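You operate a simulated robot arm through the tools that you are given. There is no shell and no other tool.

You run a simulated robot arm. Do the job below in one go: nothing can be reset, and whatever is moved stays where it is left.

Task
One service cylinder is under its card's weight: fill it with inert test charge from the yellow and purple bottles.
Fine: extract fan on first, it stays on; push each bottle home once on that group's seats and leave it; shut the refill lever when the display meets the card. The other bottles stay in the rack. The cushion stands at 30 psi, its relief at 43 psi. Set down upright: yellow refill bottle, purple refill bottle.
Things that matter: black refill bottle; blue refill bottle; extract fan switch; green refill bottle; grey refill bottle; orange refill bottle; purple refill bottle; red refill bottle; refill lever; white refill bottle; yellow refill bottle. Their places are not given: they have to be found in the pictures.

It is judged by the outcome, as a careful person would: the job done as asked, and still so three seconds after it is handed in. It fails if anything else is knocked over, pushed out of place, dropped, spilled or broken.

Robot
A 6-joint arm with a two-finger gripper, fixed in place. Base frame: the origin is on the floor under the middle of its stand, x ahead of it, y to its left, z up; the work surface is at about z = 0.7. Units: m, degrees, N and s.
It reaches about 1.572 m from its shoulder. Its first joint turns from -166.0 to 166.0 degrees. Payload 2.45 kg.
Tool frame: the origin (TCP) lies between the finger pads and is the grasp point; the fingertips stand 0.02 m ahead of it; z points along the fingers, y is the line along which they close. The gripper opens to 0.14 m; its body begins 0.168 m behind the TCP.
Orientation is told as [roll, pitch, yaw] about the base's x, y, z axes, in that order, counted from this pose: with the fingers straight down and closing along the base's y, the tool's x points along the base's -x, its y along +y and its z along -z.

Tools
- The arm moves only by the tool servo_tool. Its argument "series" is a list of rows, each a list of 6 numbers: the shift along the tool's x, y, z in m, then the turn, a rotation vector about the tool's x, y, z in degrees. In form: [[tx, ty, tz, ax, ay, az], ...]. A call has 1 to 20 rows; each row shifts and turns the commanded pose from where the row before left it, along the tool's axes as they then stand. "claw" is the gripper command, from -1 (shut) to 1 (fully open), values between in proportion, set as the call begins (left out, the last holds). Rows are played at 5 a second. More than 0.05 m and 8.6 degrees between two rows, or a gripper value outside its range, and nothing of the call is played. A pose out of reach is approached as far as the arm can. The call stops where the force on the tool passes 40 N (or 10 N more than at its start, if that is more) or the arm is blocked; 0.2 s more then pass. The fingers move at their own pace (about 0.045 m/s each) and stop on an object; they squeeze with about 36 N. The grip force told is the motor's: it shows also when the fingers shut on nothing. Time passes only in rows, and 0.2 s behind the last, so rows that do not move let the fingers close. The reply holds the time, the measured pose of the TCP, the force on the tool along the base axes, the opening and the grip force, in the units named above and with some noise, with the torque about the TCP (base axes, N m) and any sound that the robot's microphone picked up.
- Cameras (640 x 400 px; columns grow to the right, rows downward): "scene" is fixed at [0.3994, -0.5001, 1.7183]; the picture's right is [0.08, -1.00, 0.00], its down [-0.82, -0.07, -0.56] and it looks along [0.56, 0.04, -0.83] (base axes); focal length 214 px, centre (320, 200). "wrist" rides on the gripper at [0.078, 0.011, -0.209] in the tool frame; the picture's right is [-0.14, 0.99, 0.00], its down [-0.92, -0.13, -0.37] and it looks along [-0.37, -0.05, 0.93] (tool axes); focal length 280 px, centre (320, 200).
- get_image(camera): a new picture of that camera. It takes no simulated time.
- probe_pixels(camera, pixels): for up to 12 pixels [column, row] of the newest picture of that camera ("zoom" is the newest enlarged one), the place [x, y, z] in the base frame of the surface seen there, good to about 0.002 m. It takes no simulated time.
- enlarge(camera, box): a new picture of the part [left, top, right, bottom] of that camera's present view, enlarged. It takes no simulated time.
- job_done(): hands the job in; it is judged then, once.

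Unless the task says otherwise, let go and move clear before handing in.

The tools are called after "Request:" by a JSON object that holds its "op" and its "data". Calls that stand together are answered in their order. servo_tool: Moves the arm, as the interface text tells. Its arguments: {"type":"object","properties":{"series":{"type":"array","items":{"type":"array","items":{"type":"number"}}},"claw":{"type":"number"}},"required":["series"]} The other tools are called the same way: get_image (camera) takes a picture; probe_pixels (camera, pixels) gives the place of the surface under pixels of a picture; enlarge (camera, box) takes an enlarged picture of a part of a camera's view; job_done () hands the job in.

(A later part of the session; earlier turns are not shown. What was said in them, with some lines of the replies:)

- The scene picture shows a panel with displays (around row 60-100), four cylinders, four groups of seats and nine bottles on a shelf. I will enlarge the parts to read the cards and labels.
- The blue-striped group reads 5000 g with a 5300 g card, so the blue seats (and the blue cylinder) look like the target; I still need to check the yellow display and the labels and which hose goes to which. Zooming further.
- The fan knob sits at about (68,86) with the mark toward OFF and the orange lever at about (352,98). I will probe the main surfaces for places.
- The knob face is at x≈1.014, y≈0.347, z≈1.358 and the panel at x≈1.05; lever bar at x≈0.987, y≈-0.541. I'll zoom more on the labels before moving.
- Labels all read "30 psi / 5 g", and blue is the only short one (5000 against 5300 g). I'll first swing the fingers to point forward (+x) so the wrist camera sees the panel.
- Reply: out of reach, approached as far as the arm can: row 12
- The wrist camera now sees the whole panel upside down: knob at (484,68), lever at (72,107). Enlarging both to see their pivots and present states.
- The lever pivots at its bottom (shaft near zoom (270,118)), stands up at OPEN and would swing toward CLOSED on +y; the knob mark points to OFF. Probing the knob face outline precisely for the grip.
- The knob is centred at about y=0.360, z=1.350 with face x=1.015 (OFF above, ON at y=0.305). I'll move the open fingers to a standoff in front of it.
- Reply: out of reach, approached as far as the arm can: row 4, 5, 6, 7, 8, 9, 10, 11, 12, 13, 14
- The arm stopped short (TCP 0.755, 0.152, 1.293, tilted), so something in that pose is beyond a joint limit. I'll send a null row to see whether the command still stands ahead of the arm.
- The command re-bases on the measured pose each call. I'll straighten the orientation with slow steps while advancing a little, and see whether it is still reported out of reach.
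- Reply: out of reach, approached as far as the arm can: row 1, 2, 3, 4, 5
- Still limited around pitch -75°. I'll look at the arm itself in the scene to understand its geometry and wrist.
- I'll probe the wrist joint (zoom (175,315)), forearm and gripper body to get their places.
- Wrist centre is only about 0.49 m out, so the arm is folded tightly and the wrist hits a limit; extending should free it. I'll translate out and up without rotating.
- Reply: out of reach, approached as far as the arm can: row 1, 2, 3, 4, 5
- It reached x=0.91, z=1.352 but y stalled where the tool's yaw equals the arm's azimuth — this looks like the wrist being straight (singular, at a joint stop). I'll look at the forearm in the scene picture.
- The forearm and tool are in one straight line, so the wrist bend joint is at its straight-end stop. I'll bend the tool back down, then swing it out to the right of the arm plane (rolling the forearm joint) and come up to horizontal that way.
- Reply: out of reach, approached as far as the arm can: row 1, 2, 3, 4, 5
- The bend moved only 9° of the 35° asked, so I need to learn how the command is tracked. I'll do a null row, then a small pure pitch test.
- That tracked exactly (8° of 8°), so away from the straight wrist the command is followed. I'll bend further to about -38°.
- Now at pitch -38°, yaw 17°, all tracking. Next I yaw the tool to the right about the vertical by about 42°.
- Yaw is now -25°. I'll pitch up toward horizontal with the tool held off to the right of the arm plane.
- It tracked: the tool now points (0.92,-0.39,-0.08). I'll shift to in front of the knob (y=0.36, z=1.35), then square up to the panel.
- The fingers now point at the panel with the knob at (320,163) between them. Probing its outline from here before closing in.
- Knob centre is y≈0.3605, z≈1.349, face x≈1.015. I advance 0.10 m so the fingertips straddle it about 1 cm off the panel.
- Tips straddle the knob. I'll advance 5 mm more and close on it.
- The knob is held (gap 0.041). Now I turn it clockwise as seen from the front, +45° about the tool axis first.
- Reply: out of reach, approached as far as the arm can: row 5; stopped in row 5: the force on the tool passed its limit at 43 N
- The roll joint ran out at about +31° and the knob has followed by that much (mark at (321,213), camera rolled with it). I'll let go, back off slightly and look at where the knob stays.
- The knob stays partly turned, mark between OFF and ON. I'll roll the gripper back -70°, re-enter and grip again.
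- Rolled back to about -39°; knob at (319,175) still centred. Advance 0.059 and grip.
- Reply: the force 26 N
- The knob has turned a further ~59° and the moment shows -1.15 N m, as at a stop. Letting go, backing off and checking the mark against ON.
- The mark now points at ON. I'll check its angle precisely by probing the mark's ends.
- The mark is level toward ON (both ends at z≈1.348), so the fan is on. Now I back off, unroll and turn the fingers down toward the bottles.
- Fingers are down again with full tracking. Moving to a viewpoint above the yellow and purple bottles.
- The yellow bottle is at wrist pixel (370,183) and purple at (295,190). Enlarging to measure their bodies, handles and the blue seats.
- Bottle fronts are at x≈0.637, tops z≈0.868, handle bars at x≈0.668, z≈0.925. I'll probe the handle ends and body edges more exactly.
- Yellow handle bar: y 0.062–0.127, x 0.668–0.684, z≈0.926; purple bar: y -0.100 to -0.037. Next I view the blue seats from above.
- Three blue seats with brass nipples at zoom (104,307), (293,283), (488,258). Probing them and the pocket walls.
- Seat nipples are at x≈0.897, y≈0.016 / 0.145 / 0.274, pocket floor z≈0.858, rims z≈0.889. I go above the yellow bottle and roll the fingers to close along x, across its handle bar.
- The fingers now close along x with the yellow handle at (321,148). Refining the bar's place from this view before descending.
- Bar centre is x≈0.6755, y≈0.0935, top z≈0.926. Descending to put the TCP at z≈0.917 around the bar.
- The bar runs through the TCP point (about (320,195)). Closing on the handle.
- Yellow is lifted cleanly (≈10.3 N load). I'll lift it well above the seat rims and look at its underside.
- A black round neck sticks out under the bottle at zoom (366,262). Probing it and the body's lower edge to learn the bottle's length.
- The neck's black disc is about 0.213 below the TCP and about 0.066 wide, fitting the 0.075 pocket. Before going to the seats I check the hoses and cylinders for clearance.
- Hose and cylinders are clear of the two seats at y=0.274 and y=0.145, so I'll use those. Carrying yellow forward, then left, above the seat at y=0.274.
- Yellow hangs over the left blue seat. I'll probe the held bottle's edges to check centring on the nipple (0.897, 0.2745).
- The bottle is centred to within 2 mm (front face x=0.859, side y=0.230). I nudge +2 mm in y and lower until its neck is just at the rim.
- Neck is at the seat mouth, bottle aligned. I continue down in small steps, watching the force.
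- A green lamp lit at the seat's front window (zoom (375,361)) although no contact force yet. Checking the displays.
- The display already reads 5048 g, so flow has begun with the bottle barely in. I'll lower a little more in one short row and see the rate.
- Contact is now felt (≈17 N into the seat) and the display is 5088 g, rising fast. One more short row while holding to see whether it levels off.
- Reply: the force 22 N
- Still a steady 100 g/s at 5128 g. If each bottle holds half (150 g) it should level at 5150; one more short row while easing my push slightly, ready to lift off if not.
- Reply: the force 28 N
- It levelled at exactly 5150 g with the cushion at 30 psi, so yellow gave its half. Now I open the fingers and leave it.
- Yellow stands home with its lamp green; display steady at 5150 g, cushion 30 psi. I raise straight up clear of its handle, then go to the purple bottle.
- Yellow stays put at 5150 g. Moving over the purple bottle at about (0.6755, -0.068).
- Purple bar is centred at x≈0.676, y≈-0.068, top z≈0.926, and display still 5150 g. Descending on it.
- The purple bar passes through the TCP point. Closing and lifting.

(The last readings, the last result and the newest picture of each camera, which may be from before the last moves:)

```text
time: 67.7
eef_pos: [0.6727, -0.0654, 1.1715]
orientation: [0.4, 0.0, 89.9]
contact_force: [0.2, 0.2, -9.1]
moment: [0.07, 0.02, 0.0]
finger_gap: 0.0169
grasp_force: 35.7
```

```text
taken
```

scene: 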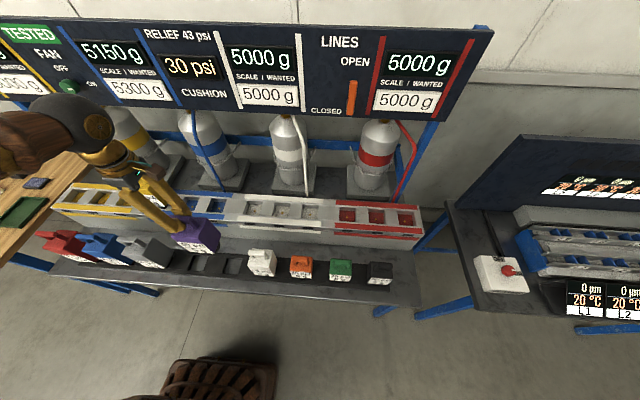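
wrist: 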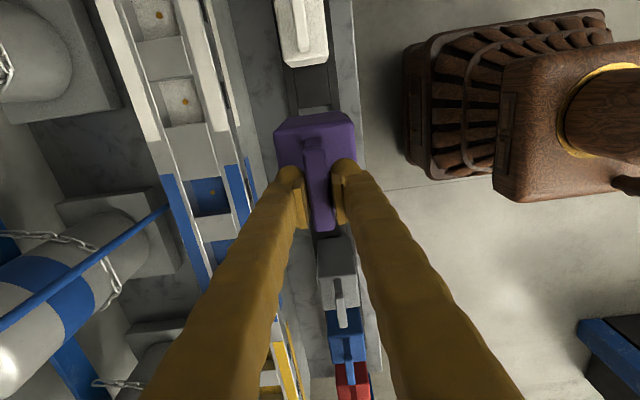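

Purple is lifted (≈9.1 N). Carrying it left to y=0.145 and then forward over the middle blue seat, beside yellow.

Request:
{"op": "servo_tool", "data": {"series": [[-0.0353, 0, 0, 0, 0, 0], [-0.0353, 0, 0, 0, 0, 0], [-0.0353, 0, 0, 0, 0, 0], [-0.0353, 0, 0, 0, 0, 0], [-0.0353, 0, 0, 0, 0, 0], [-0.0353, 0, 0, 0, 0, 0], [0, -0.037, 0, 0, 0, 0], [0, -0.037, 0, 0, 0, 0], [0, -0.037, 0, 0, 0, 0], [0, -0.037, 0, 0, 0, 0], [0, -0.037, 0, 0, 0, 0], [0, -0.037, 0, 0, 0, 0], [0, 0, 0, 0, 0, 0], [0, 0, 0, 0, 0, 0]]}}

Request:
{"op": "get_image", "data": {"camera": "wrist"}}

Request:
{"op": "get_image", "data": {"camera": "scene"}}

Request:
{"op": "enlarge", "data": {"camera": "scene", "box": [115, 135, 235, 225]}}

```text
time: 70.7
eef_pos: [0.8957, 0.1451, 1.1711]
orientation: [0.3, -0.1, 89.9]
contact_force: [0.4, -0.8, -9.6]
moment: [0.02, 0.06, -0.01]
finger_gap: 0.017
grasp_force: 35.8
```

```text
taken
```

wrist: 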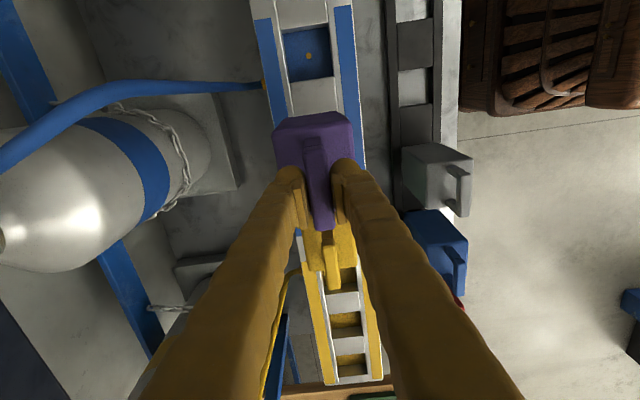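

```text
taken
```

scene: 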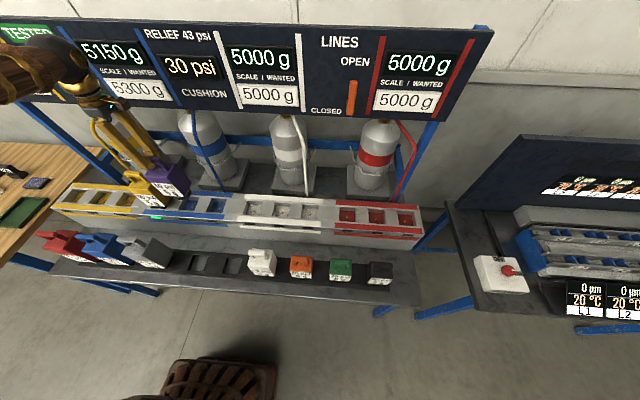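

```text
4.44 times, centred on (175, 180) of scene
```

zoom: 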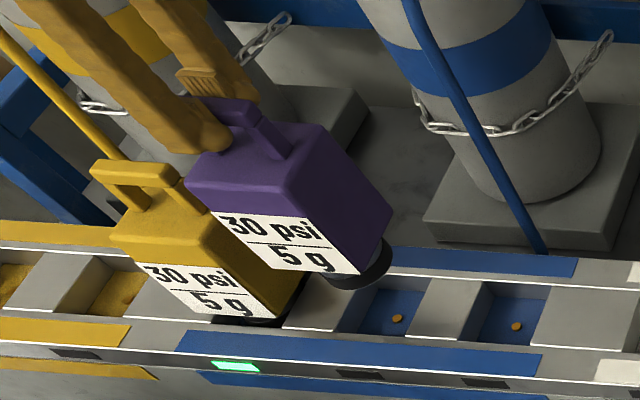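

Purple hangs over the middle seat. Checking its centring with probes before lowering.

Request:
{"op": "probe_pixels", "data": {"camera": "zoom", "pixels": [[260, 225], [340, 180], [320, 200], [370, 200], [300, 265], [397, 318]]}}

```text
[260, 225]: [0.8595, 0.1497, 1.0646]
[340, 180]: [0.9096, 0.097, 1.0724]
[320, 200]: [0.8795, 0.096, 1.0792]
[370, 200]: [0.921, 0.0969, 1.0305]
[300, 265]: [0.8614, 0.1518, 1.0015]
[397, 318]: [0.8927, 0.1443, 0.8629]
```

The -y side reads y≈0.097, a few mm further right than expected, so I probe again closer, including the neck disc.

Request:
{"op": "enlarge", "data": {"camera": "scene", "box": [155, 160, 205, 205]}}

Request:
{"op": "probe_pixels", "data": {"camera": "zoom", "pixels": [[370, 200], [330, 130], [420, 250], [300, 330], [470, 290], [440, 340], [480, 330], [400, 345], [200, 240], [290, 260], [430, 320], [455, 310]]}}

Request:
{"op": "probe_pixels", "data": {"camera": "wrist", "pixels": [[310, 118], [300, 122], [335, 116], [312, 145], [320, 200], [325, 222], [333, 290], [325, 240], [308, 55]]}}

```text
8.89 times, centred on (180, 182) of scene
```

zoom: 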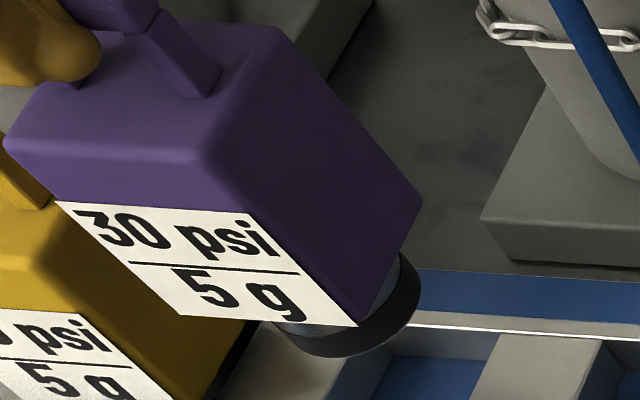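

```text
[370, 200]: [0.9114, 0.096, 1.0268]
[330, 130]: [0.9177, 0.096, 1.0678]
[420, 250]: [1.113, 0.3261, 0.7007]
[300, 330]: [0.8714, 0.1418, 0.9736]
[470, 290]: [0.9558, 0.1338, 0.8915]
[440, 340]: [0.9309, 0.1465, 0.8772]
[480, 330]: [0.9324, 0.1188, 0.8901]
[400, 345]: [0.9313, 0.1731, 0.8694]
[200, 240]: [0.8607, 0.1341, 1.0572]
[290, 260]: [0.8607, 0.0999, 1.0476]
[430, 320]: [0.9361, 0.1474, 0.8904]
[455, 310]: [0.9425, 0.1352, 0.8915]
```

```text
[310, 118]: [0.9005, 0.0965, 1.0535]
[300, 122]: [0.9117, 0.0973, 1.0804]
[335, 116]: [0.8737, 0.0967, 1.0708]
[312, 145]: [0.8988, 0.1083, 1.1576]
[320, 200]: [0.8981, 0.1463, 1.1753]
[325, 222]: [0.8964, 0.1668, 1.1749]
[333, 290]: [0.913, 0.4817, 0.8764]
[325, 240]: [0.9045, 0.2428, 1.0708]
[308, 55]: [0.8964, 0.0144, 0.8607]
```

Purple sits about 6 mm to the -y side of the TCP (it slid a little along the bar), centre y≈0.139. I correct +6 mm in y and lower to the seat mouth.

Request:
{"op": "servo_tool", "data": {"series": [[-0.003, 0.0005, 0, 0, 0, 0], [-0.003, 0.0005, 0, 0, 0, 0], [0, 0, 0.02, 0, 0, 0], [0, 0, 0.02, 0, 0, 0], [0, 0, 0.015, 0, 0, 0], [0, 0, 0, 0, 0, 0]]}}

Request:
{"op": "enlarge", "data": {"camera": "scene", "box": [145, 155, 215, 215]}}

Request:
{"op": "get_image", "data": {"camera": "wrist"}}

Request:
{"op": "probe_pixels", "data": {"camera": "wrist", "pixels": [[310, 118], [300, 122], [335, 116], [308, 55]]}}

```text
time: 72.1
eef_pos: [0.8947, 0.1492, 1.1137]
orientation: [0.4, -0.1, 89.9]
contact_force: [0.2, 0.0, -9.0]
moment: [0.04, 0.05, -0.01]
finger_gap: 0.017
grasp_force: 35.3
```

```text
6.67 times, centred on (180, 185) of scene
```

zoom: 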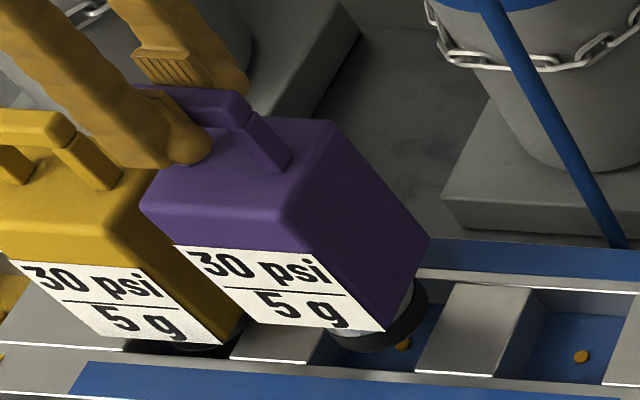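

```text
taken
```

wrist: 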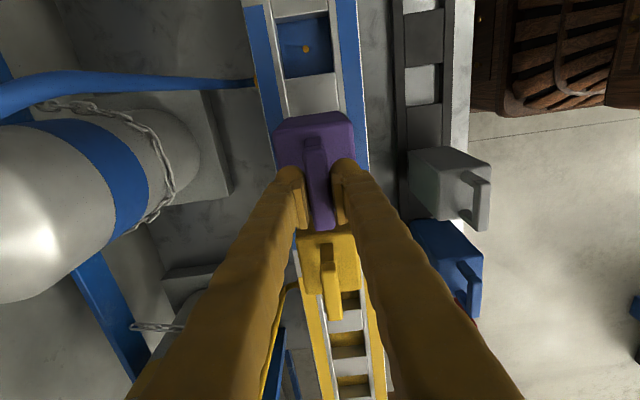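

```text
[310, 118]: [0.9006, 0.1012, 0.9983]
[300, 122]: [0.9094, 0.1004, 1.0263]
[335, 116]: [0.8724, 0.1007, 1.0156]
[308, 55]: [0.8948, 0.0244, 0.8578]
```

Side now at y≈0.101, so the centre is y≈0.143; I add 1.5 mm and lower to just above the trigger height, checking the display state.

Request:
{"op": "servo_tool", "data": {"series": [[-0.0015, 0, 0.008, 0, 0, 0], [0, 0, 0.008, 0, 0, 0], [0, 0, 0.006, 0, 0, 0], [0, 0, 0, 0, 0, 0]]}}

Request:
{"op": "enlarge", "data": {"camera": "scene", "box": [145, 155, 215, 215]}}

Request:
{"op": "probe_pixels", "data": {"camera": "zoom", "pixels": [[330, 320], [250, 270], [400, 260], [380, 350]]}}

Request:
{"op": "enlarge", "data": {"camera": "scene", "box": [60, 20, 300, 120]}}

```text
time: 73.1
eef_pos: [0.8943, 0.1506, 1.0915]
orientation: [0.4, -0.1, 89.9]
contact_force: [-0.1, -0.2, -9.2]
moment: [0.06, 0.01, 0.0]
finger_gap: 0.017
grasp_force: 36.3
```

```text
6.67 times, centred on (180, 185) of scene
```

zoom: 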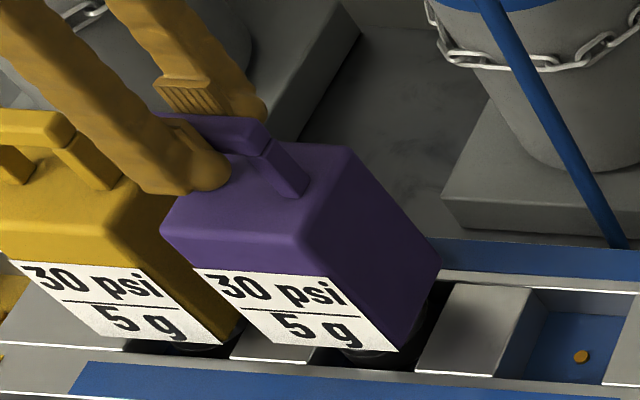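

```text
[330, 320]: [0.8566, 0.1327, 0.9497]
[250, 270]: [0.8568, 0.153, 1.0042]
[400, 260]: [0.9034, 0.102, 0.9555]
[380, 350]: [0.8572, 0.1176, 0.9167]
```

```text
2.67 times, centred on (180, 70) of scene
```

zoom: 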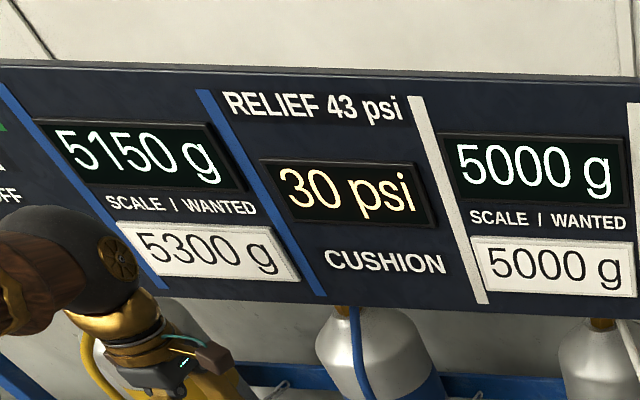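

Aligned (front face x≈0.857, side y≈0.102), display 5150 g, cushion 30 psi. Now I push purple home in small steps.

Request:
{"op": "servo_tool", "data": {"series": [[0, -0.001, 0.004, 0, 0, 0], [0, 0, 0.004, 0, 0, 0], [0, 0, 0.003, 0, 0, 0], [0, 0, 0.0025, 0, 0, 0]]}}

Request:
{"op": "enlarge", "data": {"camera": "scene", "box": [60, 20, 300, 120]}}

Request:
{"op": "enlarge", "data": {"camera": "scene", "box": [115, 145, 235, 235]}}

```text
time: 74.1
eef_pos: [0.8959, 0.1525, 1.0786]
orientation: [0.2, -0.1, 89.9]
contact_force: [1.3, 0.4, 3.1]
moment: [0.06, 0.0, 0.0]
finger_gap: 0.017
grasp_force: 36.7
```

```text
2.67 times, centred on (180, 70) of scene
```

zoom: 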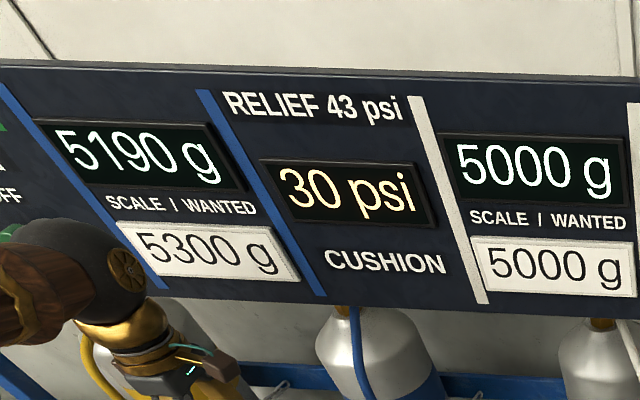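

```text
4.44 times, centred on (175, 190) of scene
```

zoom: 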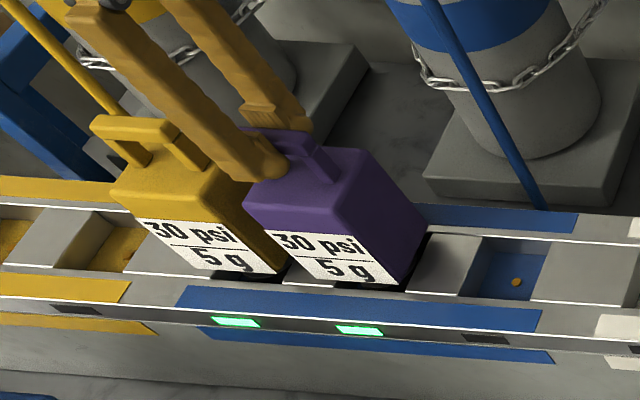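

Purple's lamp is green and the display climbs (5190 g). A last slight press to be sure it is home.

Request:
{"op": "servo_tool", "data": {"series": [[0, 0, 0.0008, 0, 0, 0], [0, 0, 0, 0, 0, 0]]}}

Request:
{"op": "enlarge", "data": {"camera": "scene", "box": [60, 20, 300, 120]}}

```text
time: 74.7
eef_pos: [0.8955, 0.1533, 1.0787]
orientation: [0.2, -0.1, 89.9]
contact_force: [6.3, -0.1, 32.9]
moment: [-0.14, -0.08, 0.02]
finger_gap: 0.017
grasp_force: 36.1
```

```text
2.67 times, centred on (180, 70) of scene
```

zoom: 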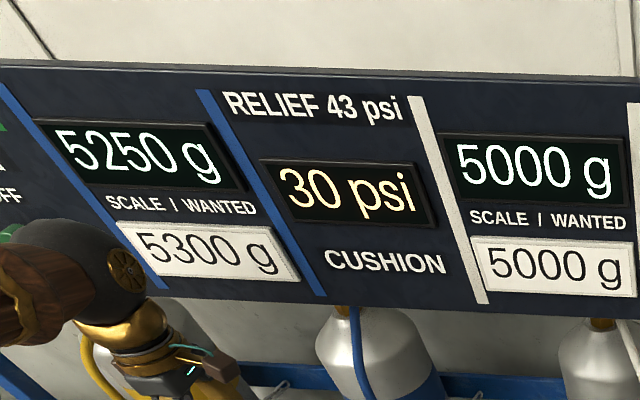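

5250 g and firmly home (33 N). Releasing the handle while it finishes.

Request:
{"op": "servo_tool", "data": {"series": [[0, 0, 0, 0, 0, 0], [0, 0, 0, 0, 0, 0], [0, 0, 0, 0, 0, 0]], "claw": -0.1}}

Request:
{"op": "enlarge", "data": {"camera": "scene", "box": [60, 20, 300, 120]}}

Request:
{"op": "enlarge", "data": {"camera": "scene", "box": [115, 145, 235, 235]}}

```text
time: 75.5
eef_pos: [0.8945, 0.1531, 1.0762]
orientation: [0.5, -0.1, 89.9]
contact_force: [-0.2, 1.4, -0.3]
moment: [-0.01, 0.03, 0.01]
finger_gap: 0.063
grasp_force: 0.1
```

```text
2.67 times, centred on (180, 70) of scene
```

zoom: 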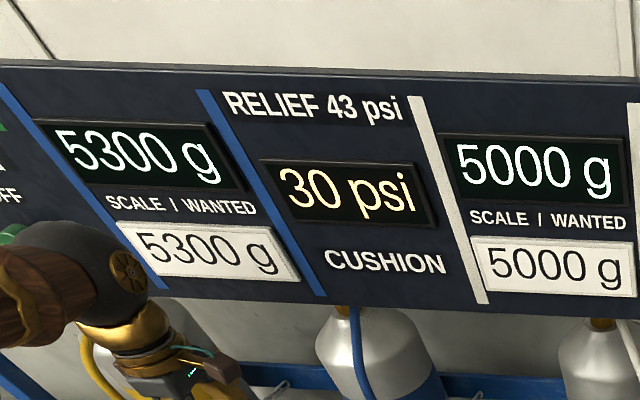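

```text
4.44 times, centred on (175, 190) of scene
```

zoom: 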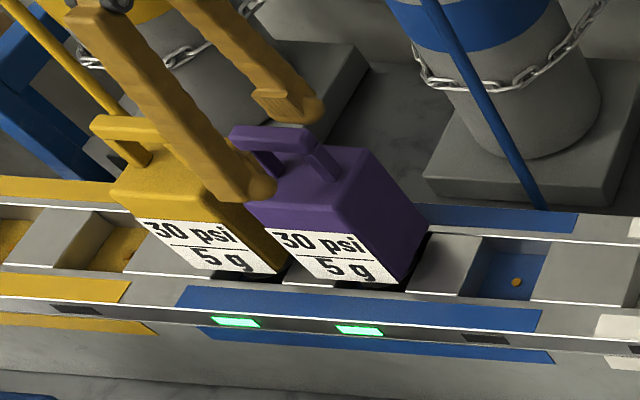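

Display meets the card: 5300 g, cushion 30 psi, both lamps green. I lift clear of purple and measure the lever for shutting it.

Request:
{"op": "servo_tool", "data": {"series": [[0, 0, -0.02, 0, 0, 0], [0, 0, -0.04, 0, 0, 0], [0, 0, -0.045, 0, 0, 0], [0, 0, -0.045, 0, 0, 0]]}}

Request:
{"op": "enlarge", "data": {"camera": "scene", "box": [320, 60, 390, 130]}}

Request:
{"op": "probe_pixels", "data": {"camera": "zoom", "pixels": [[310, 125], [300, 200], [290, 290], [320, 120], [325, 200], [310, 310], [280, 300], [295, 140], [330, 140], [300, 320], [150, 310], [240, 300]]}}

```text
time: 76.5
eef_pos: [0.8937, 0.1517, 1.2249]
orientation: [0.4, -0.1, 89.9]
contact_force: [0.7, 0.4, -0.5]
moment: [0.04, 0.01, 0.04]
finger_gap: 0.0629
grasp_force: 0.0
```

```text
5.71 times, centred on (355, 95) of scene
```

zoom: 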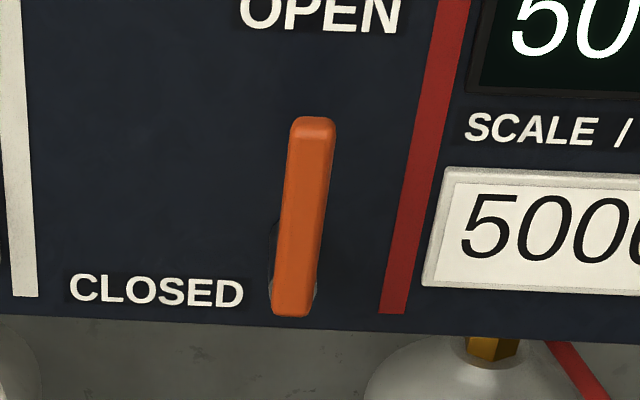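

```text
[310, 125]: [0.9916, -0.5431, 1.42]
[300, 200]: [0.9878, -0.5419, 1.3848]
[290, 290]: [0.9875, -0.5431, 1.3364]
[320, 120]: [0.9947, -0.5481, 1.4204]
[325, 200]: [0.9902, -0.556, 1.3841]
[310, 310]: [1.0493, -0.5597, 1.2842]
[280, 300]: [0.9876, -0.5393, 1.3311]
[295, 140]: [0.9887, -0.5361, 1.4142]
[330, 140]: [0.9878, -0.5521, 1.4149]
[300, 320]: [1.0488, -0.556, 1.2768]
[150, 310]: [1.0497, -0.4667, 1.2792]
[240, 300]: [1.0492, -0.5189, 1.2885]
```

Lever bar spans y≈-0.532..-0.556, z≈1.33..1.42, front x≈0.9875, pivot near its bottom; CLOSED lies to its left (+y). I close the fingers and travel to a standoff right of the lever.

Request:
{"op": "servo_tool", "data": {"series": [[0.0448, 0.0067, -0.0103, 0, 0, 0], [0.0448, 0.0067, -0.0103, 0, 0, 0], [0.0448, 0.0067, -0.0103, 0, 0, 0], [0.0448, 0.0067, -0.0103, 0, 0, 0], [0.0448, 0.0067, -0.0103, 0, 0, 0], [0.0448, 0.0067, -0.0103, 0, 0, 0], [0.0448, 0.0067, -0.0103, 0, 0, 0], [0.0448, 0.0067, -0.0103, 0, 0, 0], [0.0448, 0.0067, -0.0103, 0, 0, 0], [0.0448, 0.0067, -0.0103, 0, 0, 0], [0.0448, 0.0067, -0.0103, 0, 0, 0], [0.0448, 0.0067, -0.0103, 0, 0, 0], [0.0448, 0.0067, -0.0103, 0, 0, 0], [0.0448, 0.0067, -0.0103, 0, 0, 0], [0.0448, 0.0067, -0.0103, 0, 0, 0], [0.0448, 0.0067, -0.0103, 0, 0, 0], [0.0448, 0.0067, -0.0103, 0, 0, 0]], "claw": -1}}

Request:
{"op": "enlarge", "data": {"camera": "scene", "box": [0, 20, 240, 120]}}

Request:
{"op": "servo_tool", "data": {"series": [[0, 0, 0, 7.5, 0, 0], [0, 0, 0, 7.5, 0, 0], [0, 0, 0, 7.5, 0, 0], [0, 0, 0, 7.5, 0, 0], [0, 0, 0, 7.5, 0, 0], [0, 0, 0, 7.5, 0, 0]]}}

Request:
{"op": "get_image", "data": {"camera": "wrist"}}

Request:
{"op": "get_image", "data": {"camera": "scene"}}

```text
time: 80.1
eef_pos: [0.7743, -0.6044, 1.396]
orientation: [0.2, 0.1, 89.9]
contact_force: [0.5, 0.3, 1.0]
moment: [-0.03, 0.04, -0.01]
finger_gap: 0.0
grasp_force: 29.2
out of reach, approached as far as the arm can: row 17
```

```text
2.67 times, centred on (120, 70) of scene
```

zoom: 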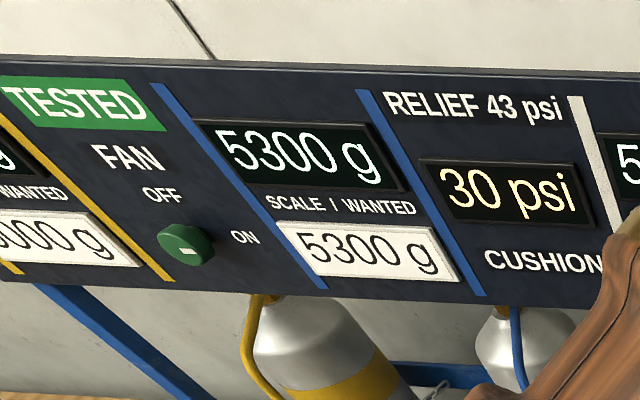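

```text
time: 81.5
eef_pos: [0.7777, -0.6052, 1.3952]
orientation: [-44.7, -0.1, 89.8]
contact_force: [-0.4, 0.5, -0.2]
moment: [-0.01, -0.02, -0.03]
finger_gap: 0.0001
grasp_force: 29.6
```

```text
taken
```

wrist: 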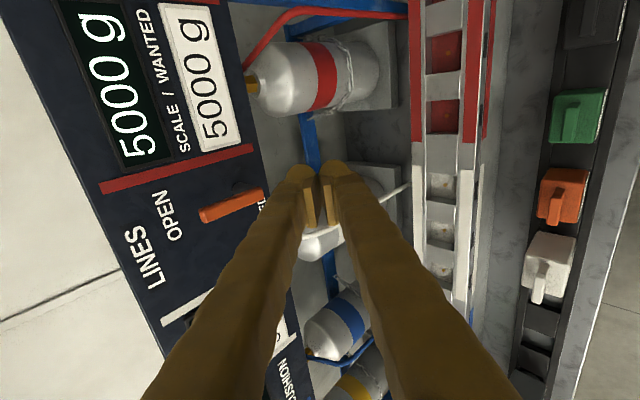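

```text
taken
```

scene: 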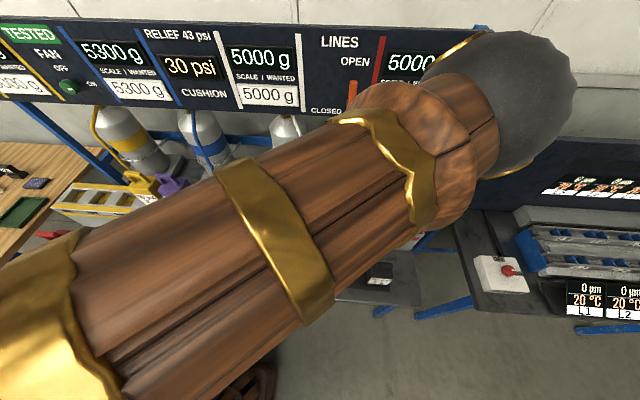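

The tool is tilted 45° toward the panel; display still 5300 g. The lever shows at wrist (230,205); probing it and its shaft.

Request:
{"op": "enlarge", "data": {"camera": "wrist", "box": [170, 150, 310, 250]}}

Request:
{"op": "probe_pixels", "data": {"camera": "zoom", "pixels": [[150, 290], [250, 255], [390, 210], [415, 205], [380, 160], [310, 150], [300, 225], [320, 270], [290, 120], [330, 135]]}}

```text
4.00 times, centred on (240, 200) of wrist
```

zoom: 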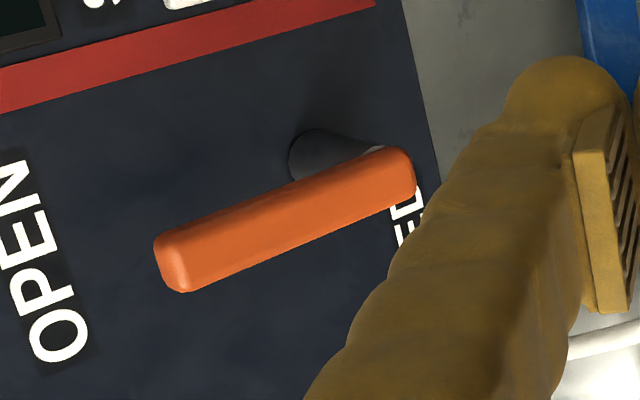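

```text
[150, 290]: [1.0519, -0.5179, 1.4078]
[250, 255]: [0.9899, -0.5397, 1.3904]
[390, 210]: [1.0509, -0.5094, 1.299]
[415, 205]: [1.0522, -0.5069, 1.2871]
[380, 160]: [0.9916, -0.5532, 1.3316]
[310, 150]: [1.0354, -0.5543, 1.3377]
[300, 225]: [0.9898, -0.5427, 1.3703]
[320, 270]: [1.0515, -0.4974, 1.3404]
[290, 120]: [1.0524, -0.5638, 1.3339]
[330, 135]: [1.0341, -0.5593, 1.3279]
```

Shaft is near y≈-0.544, z≈1.34. Advancing so the fingertips come beside the lever on its right (y≈-0.605, x≈1.0, z≈1.40).

Request:
{"op": "servo_tool", "data": {"series": [[0, -0.0321, 0.0307, 0, 0, 0], [0, -0.0321, 0.0307, 0, 0, 0], [0, -0.0321, 0.0307, 0, 0, 0], [0, -0.0321, 0.0307, 0, 0, 0], [0, -0.0321, 0.0307, 0, 0, 0], [0, 0, 0, 0, 0, 0]]}}

Request:
{"op": "get_image", "data": {"camera": "wrist"}}

Request:
{"op": "get_image", "data": {"camera": "scene"}}

```text
time: 82.9
eef_pos: [1.0006, -0.6016, 1.3976]
orientation: [-44.6, -0.1, 89.8]
contact_force: [-0.1, -0.5, 0.7]
moment: [0.03, -0.01, -0.02]
finger_gap: 0.0002
grasp_force: 29.3
```

```text
taken
```

wrist: 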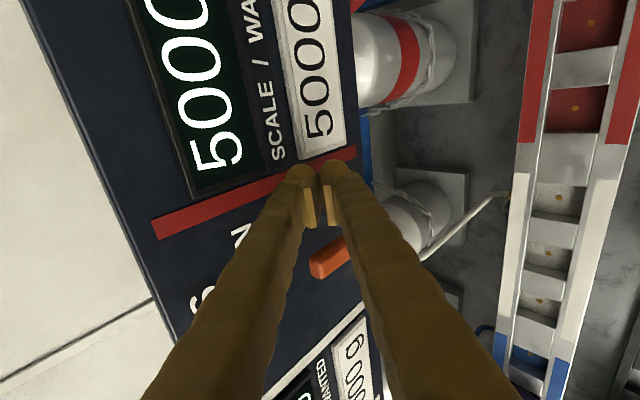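

```text
taken
```

scene: 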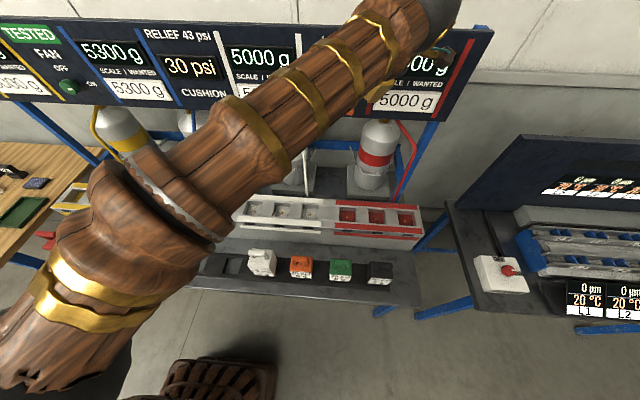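

Fingertips are right of the lever (orange at (327,258)). I now sweep left along the lever's arc, first part, watching the force.

Request:
{"op": "servo_tool", "data": {"series": [[-0.0135, 0, 0, 0, 0, 0], [-0.0135, 0, 0, 0, 0, 0], [-0.006, 0.0021, 0.0021, 0, 0, 0], [-0.01, -0.0018, -0.0018, 0, 0, 0], [-0.0103, -0.0019, -0.0019, 0, 0, 0], [-0.0104, 0.0007, 0.0007, 0, 0, 0], [-0.0105, 0.0008, 0.0008, 0, 0, 0]]}}

Request:
{"op": "get_image", "data": {"camera": "wrist"}}

```text
time: 84.5
eef_pos: [0.9974, -0.5324, 1.397]
orientation: [-44.6, -0.1, 89.9]
contact_force: [-0.3, -0.2, 0.4]
moment: [0.0, -0.03, 0.0]
finger_gap: 0.0
grasp_force: 29.4
```

```text
taken
```

wrist: 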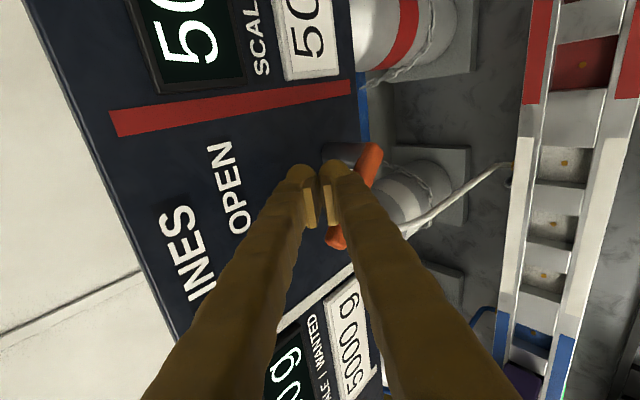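

The lever has swung partway left (now from (365,155) to (338,240)) with little force. Continuing the arc down to closed.

Request:
{"op": "servo_tool", "data": {"series": [[-0.0095, 0.0032, 0.0032, 0, 0, 0], [-0.0094, 0.0032, 0.0032, 0, 0, 0], [-0.0074, 0.0053, 0.0053, 0, 0, 0], [-0.0074, 0.0053, 0.0053, 0, 0, 0], [-0.005, 0.0065, 0.0065, 0, 0, 0], [0, 0, 0, 0, 0, 0]]}}

Request:
{"op": "get_image", "data": {"camera": "wrist"}}

```text
time: 85.9
eef_pos: [1.0003, -0.4921, 1.3664]
orientation: [-44.5, 0.0, 89.8]
contact_force: [0.3, 0.5, 0.0]
moment: [0.0, -0.01, 0.02]
finger_gap: 0.0
grasp_force: 29.5
```

```text
taken
```

wrist: 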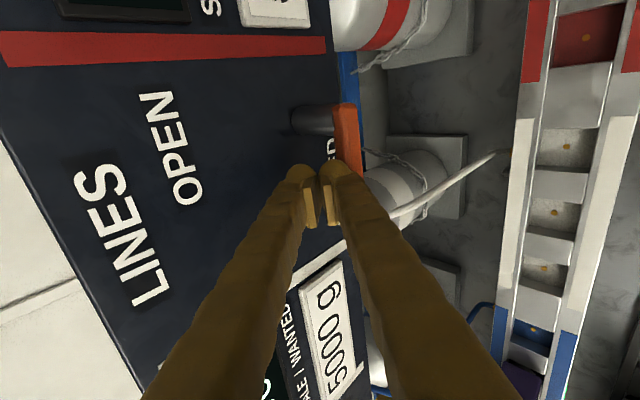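

The lever now lies nearly level toward CLOSED ((345,105) to (352,175)). I press down gently until it meets its stop.

Request:
{"op": "servo_tool", "data": {"series": [[0, 0.0028, 0.0028, 0, 0, 0], [0, 0.0028, 0.0028, 0, 0, 0], [0, 0.0021, 0.0021, 0, 0, 0], [0, 0, 0, 0, 0, 0]]}}

Request:
{"op": "get_image", "data": {"camera": "wrist"}}

Request:
{"op": "enlarge", "data": {"camera": "wrist", "box": [260, 80, 400, 220]}}

Request:
{"op": "probe_pixels", "data": {"camera": "zoom", "pixels": [[340, 80], [350, 120], [360, 170], [385, 120], [400, 180], [200, 100]]}}

```text
time: 86.5
eef_pos: [0.9984, -0.4924, 1.3661]
orientation: [-45.1, 0.2, 89.7]
contact_force: [-0.6, -1.1, 5.4]
moment: [0.02, 0.06, -0.01]
finger_gap: 0.0
grasp_force: 28.9
stopped in row 2: the force on the tool passed its limit at 45 N (the readings are from after the stop); the commanded pose is now the measured one
```

```text
taken
```

wrist: 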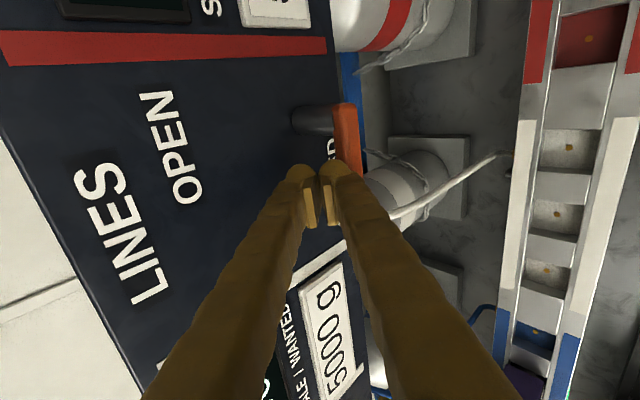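

```text
2.86 times, centred on (330, 150) of wrist
```

zoom: 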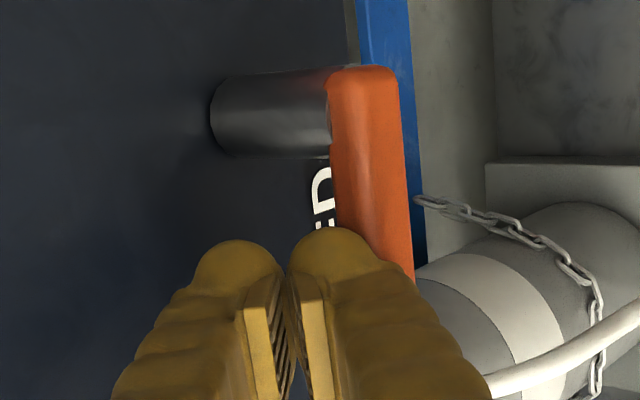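

```text
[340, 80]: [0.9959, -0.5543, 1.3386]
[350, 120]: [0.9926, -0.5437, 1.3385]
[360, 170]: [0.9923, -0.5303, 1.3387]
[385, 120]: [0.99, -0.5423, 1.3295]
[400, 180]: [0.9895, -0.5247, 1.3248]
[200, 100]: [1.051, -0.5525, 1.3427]
```

The lever met its stop (45 N, no further motion) and its edge is level at z≈1.3386, so it is at CLOSED. I lift off it and withdraw along the tool axis.

Request:
{"op": "servo_tool", "data": {"series": [[0, -0.0106, -0.0106, 0, 0, 0], [0, -0.0106, -0.0106, 0, 0, 0], [0, 0, -0.03, 0, 0, 0], [0, 0, -0.04, 0, 0, 0], [0, 0, -0.04, 0, 0, 0], [0, 0.02, -0.03, 0, 0, 0], [0, 0.03, -0.03, 0, 0, 0], [0, 0, 0, 0, 0, 0]]}}

Request:
{"op": "get_image", "data": {"camera": "wrist"}}

Request:
{"op": "get_image", "data": {"camera": "scene"}}

```text
time: 88.3
eef_pos: [0.8415, -0.4901, 1.478]
orientation: [-45.1, 0.2, 89.8]
contact_force: [-0.2, -0.2, -0.7]
moment: [-0.01, 0.0, 0.02]
finger_gap: 0.0
grasp_force: 29.6
```

```text
taken
```

wrist: 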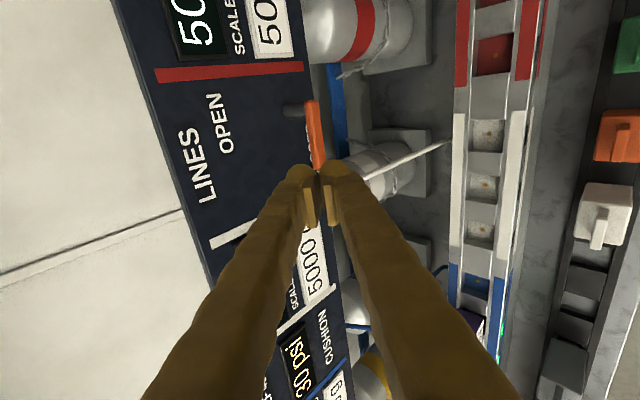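

```text
taken
```

scene: 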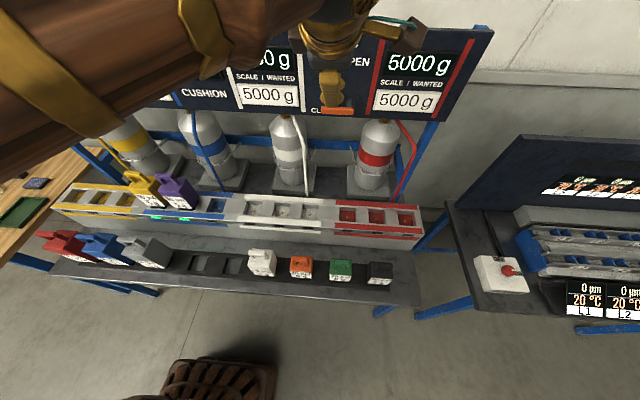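

The lever lies level at CLOSED (scene (330,110)). I move the arm back out of the view and straighten the fingers down, then check everything.

Request:
{"op": "servo_tool", "data": {"series": [[-0.0375, 0.0177, -0.0088, 0, 0, 0], [-0.0375, 0.0177, -0.0088, 0, 0, 0], [-0.0375, 0.0177, -0.0088, 0, 0, 0], [-0.0375, 0.0177, -0.0088, 0, 0, 0], [-0.0375, 0.0177, -0.0088, 0, 0, 0], [-0.0375, 0.0177, -0.0088, 0, 0, 0], [-0.0375, 0.0177, -0.0088, 0, 0, 0], [-0.0375, 0.0177, -0.0088, 0, 0, 0], [0, 0, 0, -7.5, 0, 0], [0, 0, 0, -7.5, 0, 0], [0, 0, 0, -7.5, 0, 0], [0, 0, 0, -7.5, 0, 0], [0, 0, 0, -7.5, 0, 0], [0, 0, 0, -7.5, 0, 0]]}}

Request:
{"op": "get_image", "data": {"camera": "scene"}}

```text
time: 91.3
eef_pos: [0.6935, -0.1884, 1.4293]
orientation: [-0.1, 0.2, 89.8]
contact_force: [0.1, -0.7, 0.6]
moment: [0.01, -0.11, -0.03]
finger_gap: 0.0001
grasp_force: 29.1
```

```text
taken
```

scene: 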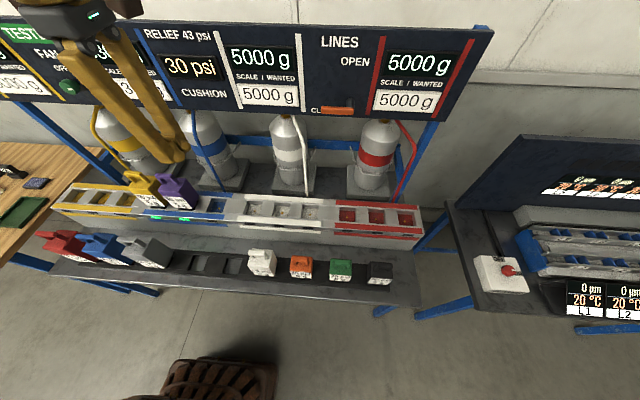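

The arm still hides the blue display; moving back to near the start place, opening the fingers.

Request:
{"op": "servo_tool", "data": {"series": [[-0.029, 0.026, -0.014, 0, 0, 0], [-0.029, 0.026, -0.014, 0, 0, 0], [-0.029, 0.026, -0.014, 0, 0, 0], [-0.029, 0.026, -0.014, 0, 0, 0], [-0.029, 0.026, -0.014, 0, 0, 0], [0, 0, 0, 0, 0, 0]], "claw": 0}}

Request:
{"op": "get_image", "data": {"camera": "scene"}}

Request:
{"op": "enlarge", "data": {"camera": "scene", "box": [0, 20, 240, 120]}}

Request:
{"op": "enlarge", "data": {"camera": "scene", "box": [220, 20, 500, 130]}}

Request:
{"op": "enlarge", "data": {"camera": "scene", "box": [115, 145, 235, 235]}}

```text
time: 92.7
eef_pos: [0.564, -0.0446, 1.5012]
orientation: [-0.1, 0.2, 89.9]
contact_force: [-0.1, -0.3, 0.6]
moment: [0.03, 0.0, 0.02]
finger_gap: 0.07
grasp_force: 0.0
```

```text
taken
```

scene: 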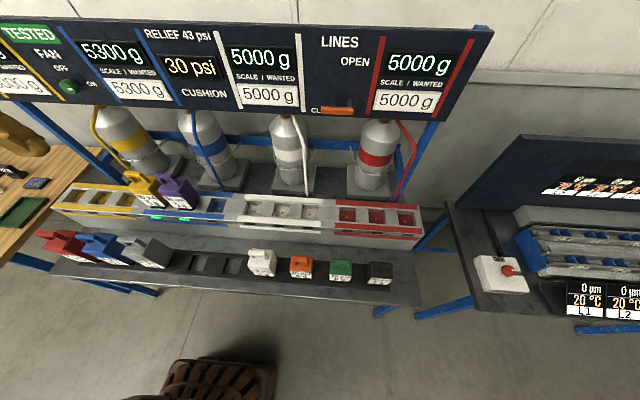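

```text
2.67 times, centred on (120, 70) of scene
```

zoom: 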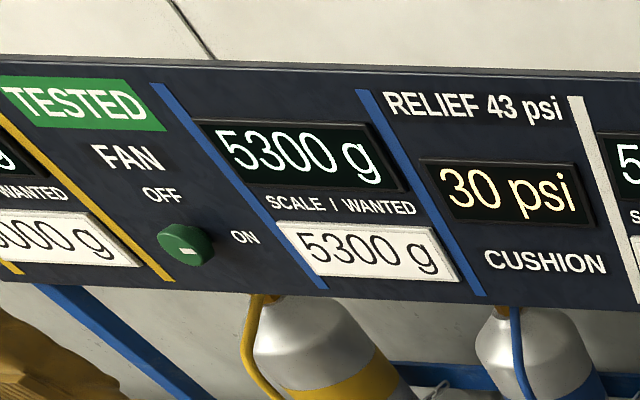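

```text
2.29 times, centred on (360, 75) of scene
```

zoom: 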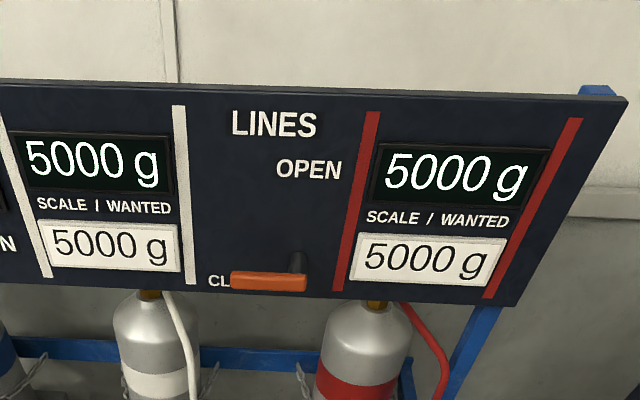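

```text
4.44 times, centred on (175, 190) of scene
```

zoom: 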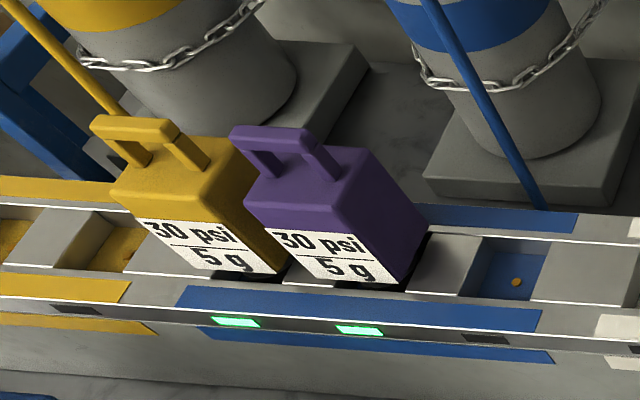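

All reads right: blue 5300/5300 g, cushion 30 psi, fan at ON, lever level at CLOSED, both lamps green. A last probe of the two bottles' tops and a check on the yellow group's display before handing in.

Request:
{"op": "probe_pixels", "data": {"camera": "zoom", "pixels": [[105, 130], [165, 130], [245, 135], [300, 140], [195, 190], [320, 170], [160, 235], [290, 245], [200, 262], [330, 268]]}}

Request:
{"op": "servo_tool", "data": {"series": [[0, 0, 0, 0, 0, 0], [0, 0, 0, 0, 0, 0], [0, 0, 0, 0, 0, 0], [0, 0, 0, 0, 0, 0], [0, 0, 0, 0, 0, 0]]}}

Request:
{"op": "enlarge", "data": {"camera": "scene", "box": [0, 20, 120, 120]}}

Request:
{"op": "get_image", "data": {"camera": "scene"}}

```text
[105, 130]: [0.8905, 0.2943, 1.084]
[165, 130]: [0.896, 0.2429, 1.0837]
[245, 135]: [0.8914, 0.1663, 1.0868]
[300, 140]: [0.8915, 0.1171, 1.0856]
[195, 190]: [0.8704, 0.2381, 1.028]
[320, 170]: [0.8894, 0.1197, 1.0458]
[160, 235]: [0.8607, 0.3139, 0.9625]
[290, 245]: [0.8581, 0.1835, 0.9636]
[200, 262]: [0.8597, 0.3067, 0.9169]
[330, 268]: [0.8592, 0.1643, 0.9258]
```

```text
time: 93.9
eef_pos: [0.5637, -0.0457, 1.5019]
orientation: [-0.1, 0.1, 89.8]
contact_force: [-0.4, 0.1, 0.2]
moment: [0.01, 0.0, 0.01]
finger_gap: 0.0701
grasp_force: 0.0
```

```text
4.00 times, centred on (60, 70) of scene
```

zoom: 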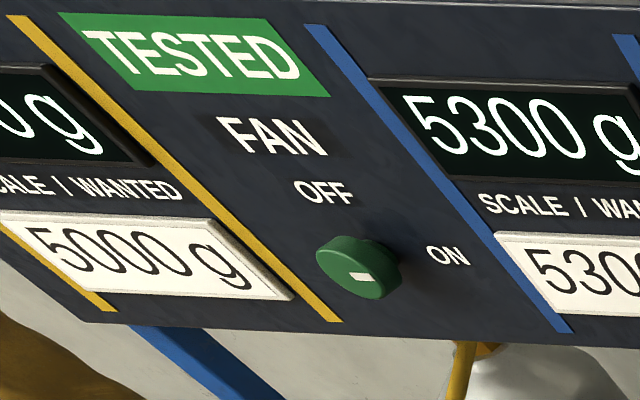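

```text
taken
```

scene: 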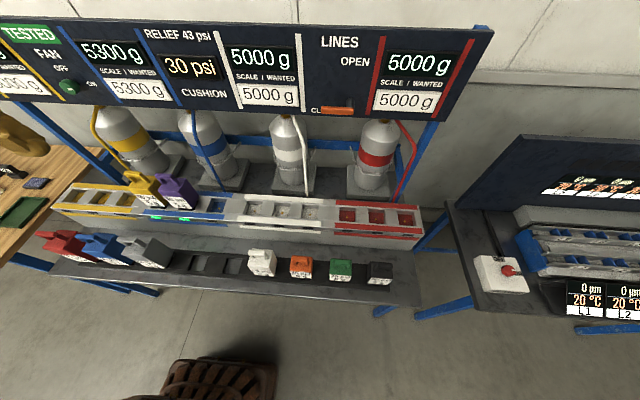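

Both bottles stand upright and level: handle tops are at z≈1.085 along their length and the front faces are vertical at x≈0.859. The display holds at 5300 g, the fan mark points to ON, the lever is at CLOSED, and the other seven bottles are still in the rack. The arm is clear and empty, so I am handing in.

Request:
{"op": "job_done", "data": {}}

```text
The job is handed in.
```

The blue cylinder is filled: its display reads 5300 g against the 5300 g card, and it held there after the lever was shut.

- **Fan:** I turned the extract fan to ON before touching any bottle, and it is still on. It took two grips because the wrist ran out of turn partway.
- **Bottles:** Yellow and purple were each pushed home once, on the left and middle blue seats. Both stand upright with their seat lamps green, and each added 150 g.
- **Cushion:** It read 30 psi at every check, well under the 43 psi relief.
- **Lever:** I shut it once the display reached 5300 g. It stopped firmly at CLOSED.
- **Everything else:** The other seven bottles are still in the rack. The white and red groups still read 5000 g; the part of the yellow group's display I could see showed no change.

The purple bottle slid a few millimetres in the grip while I carried it, so I re-centred it over the seat before lowering it. The arm is clear and holds nothing.
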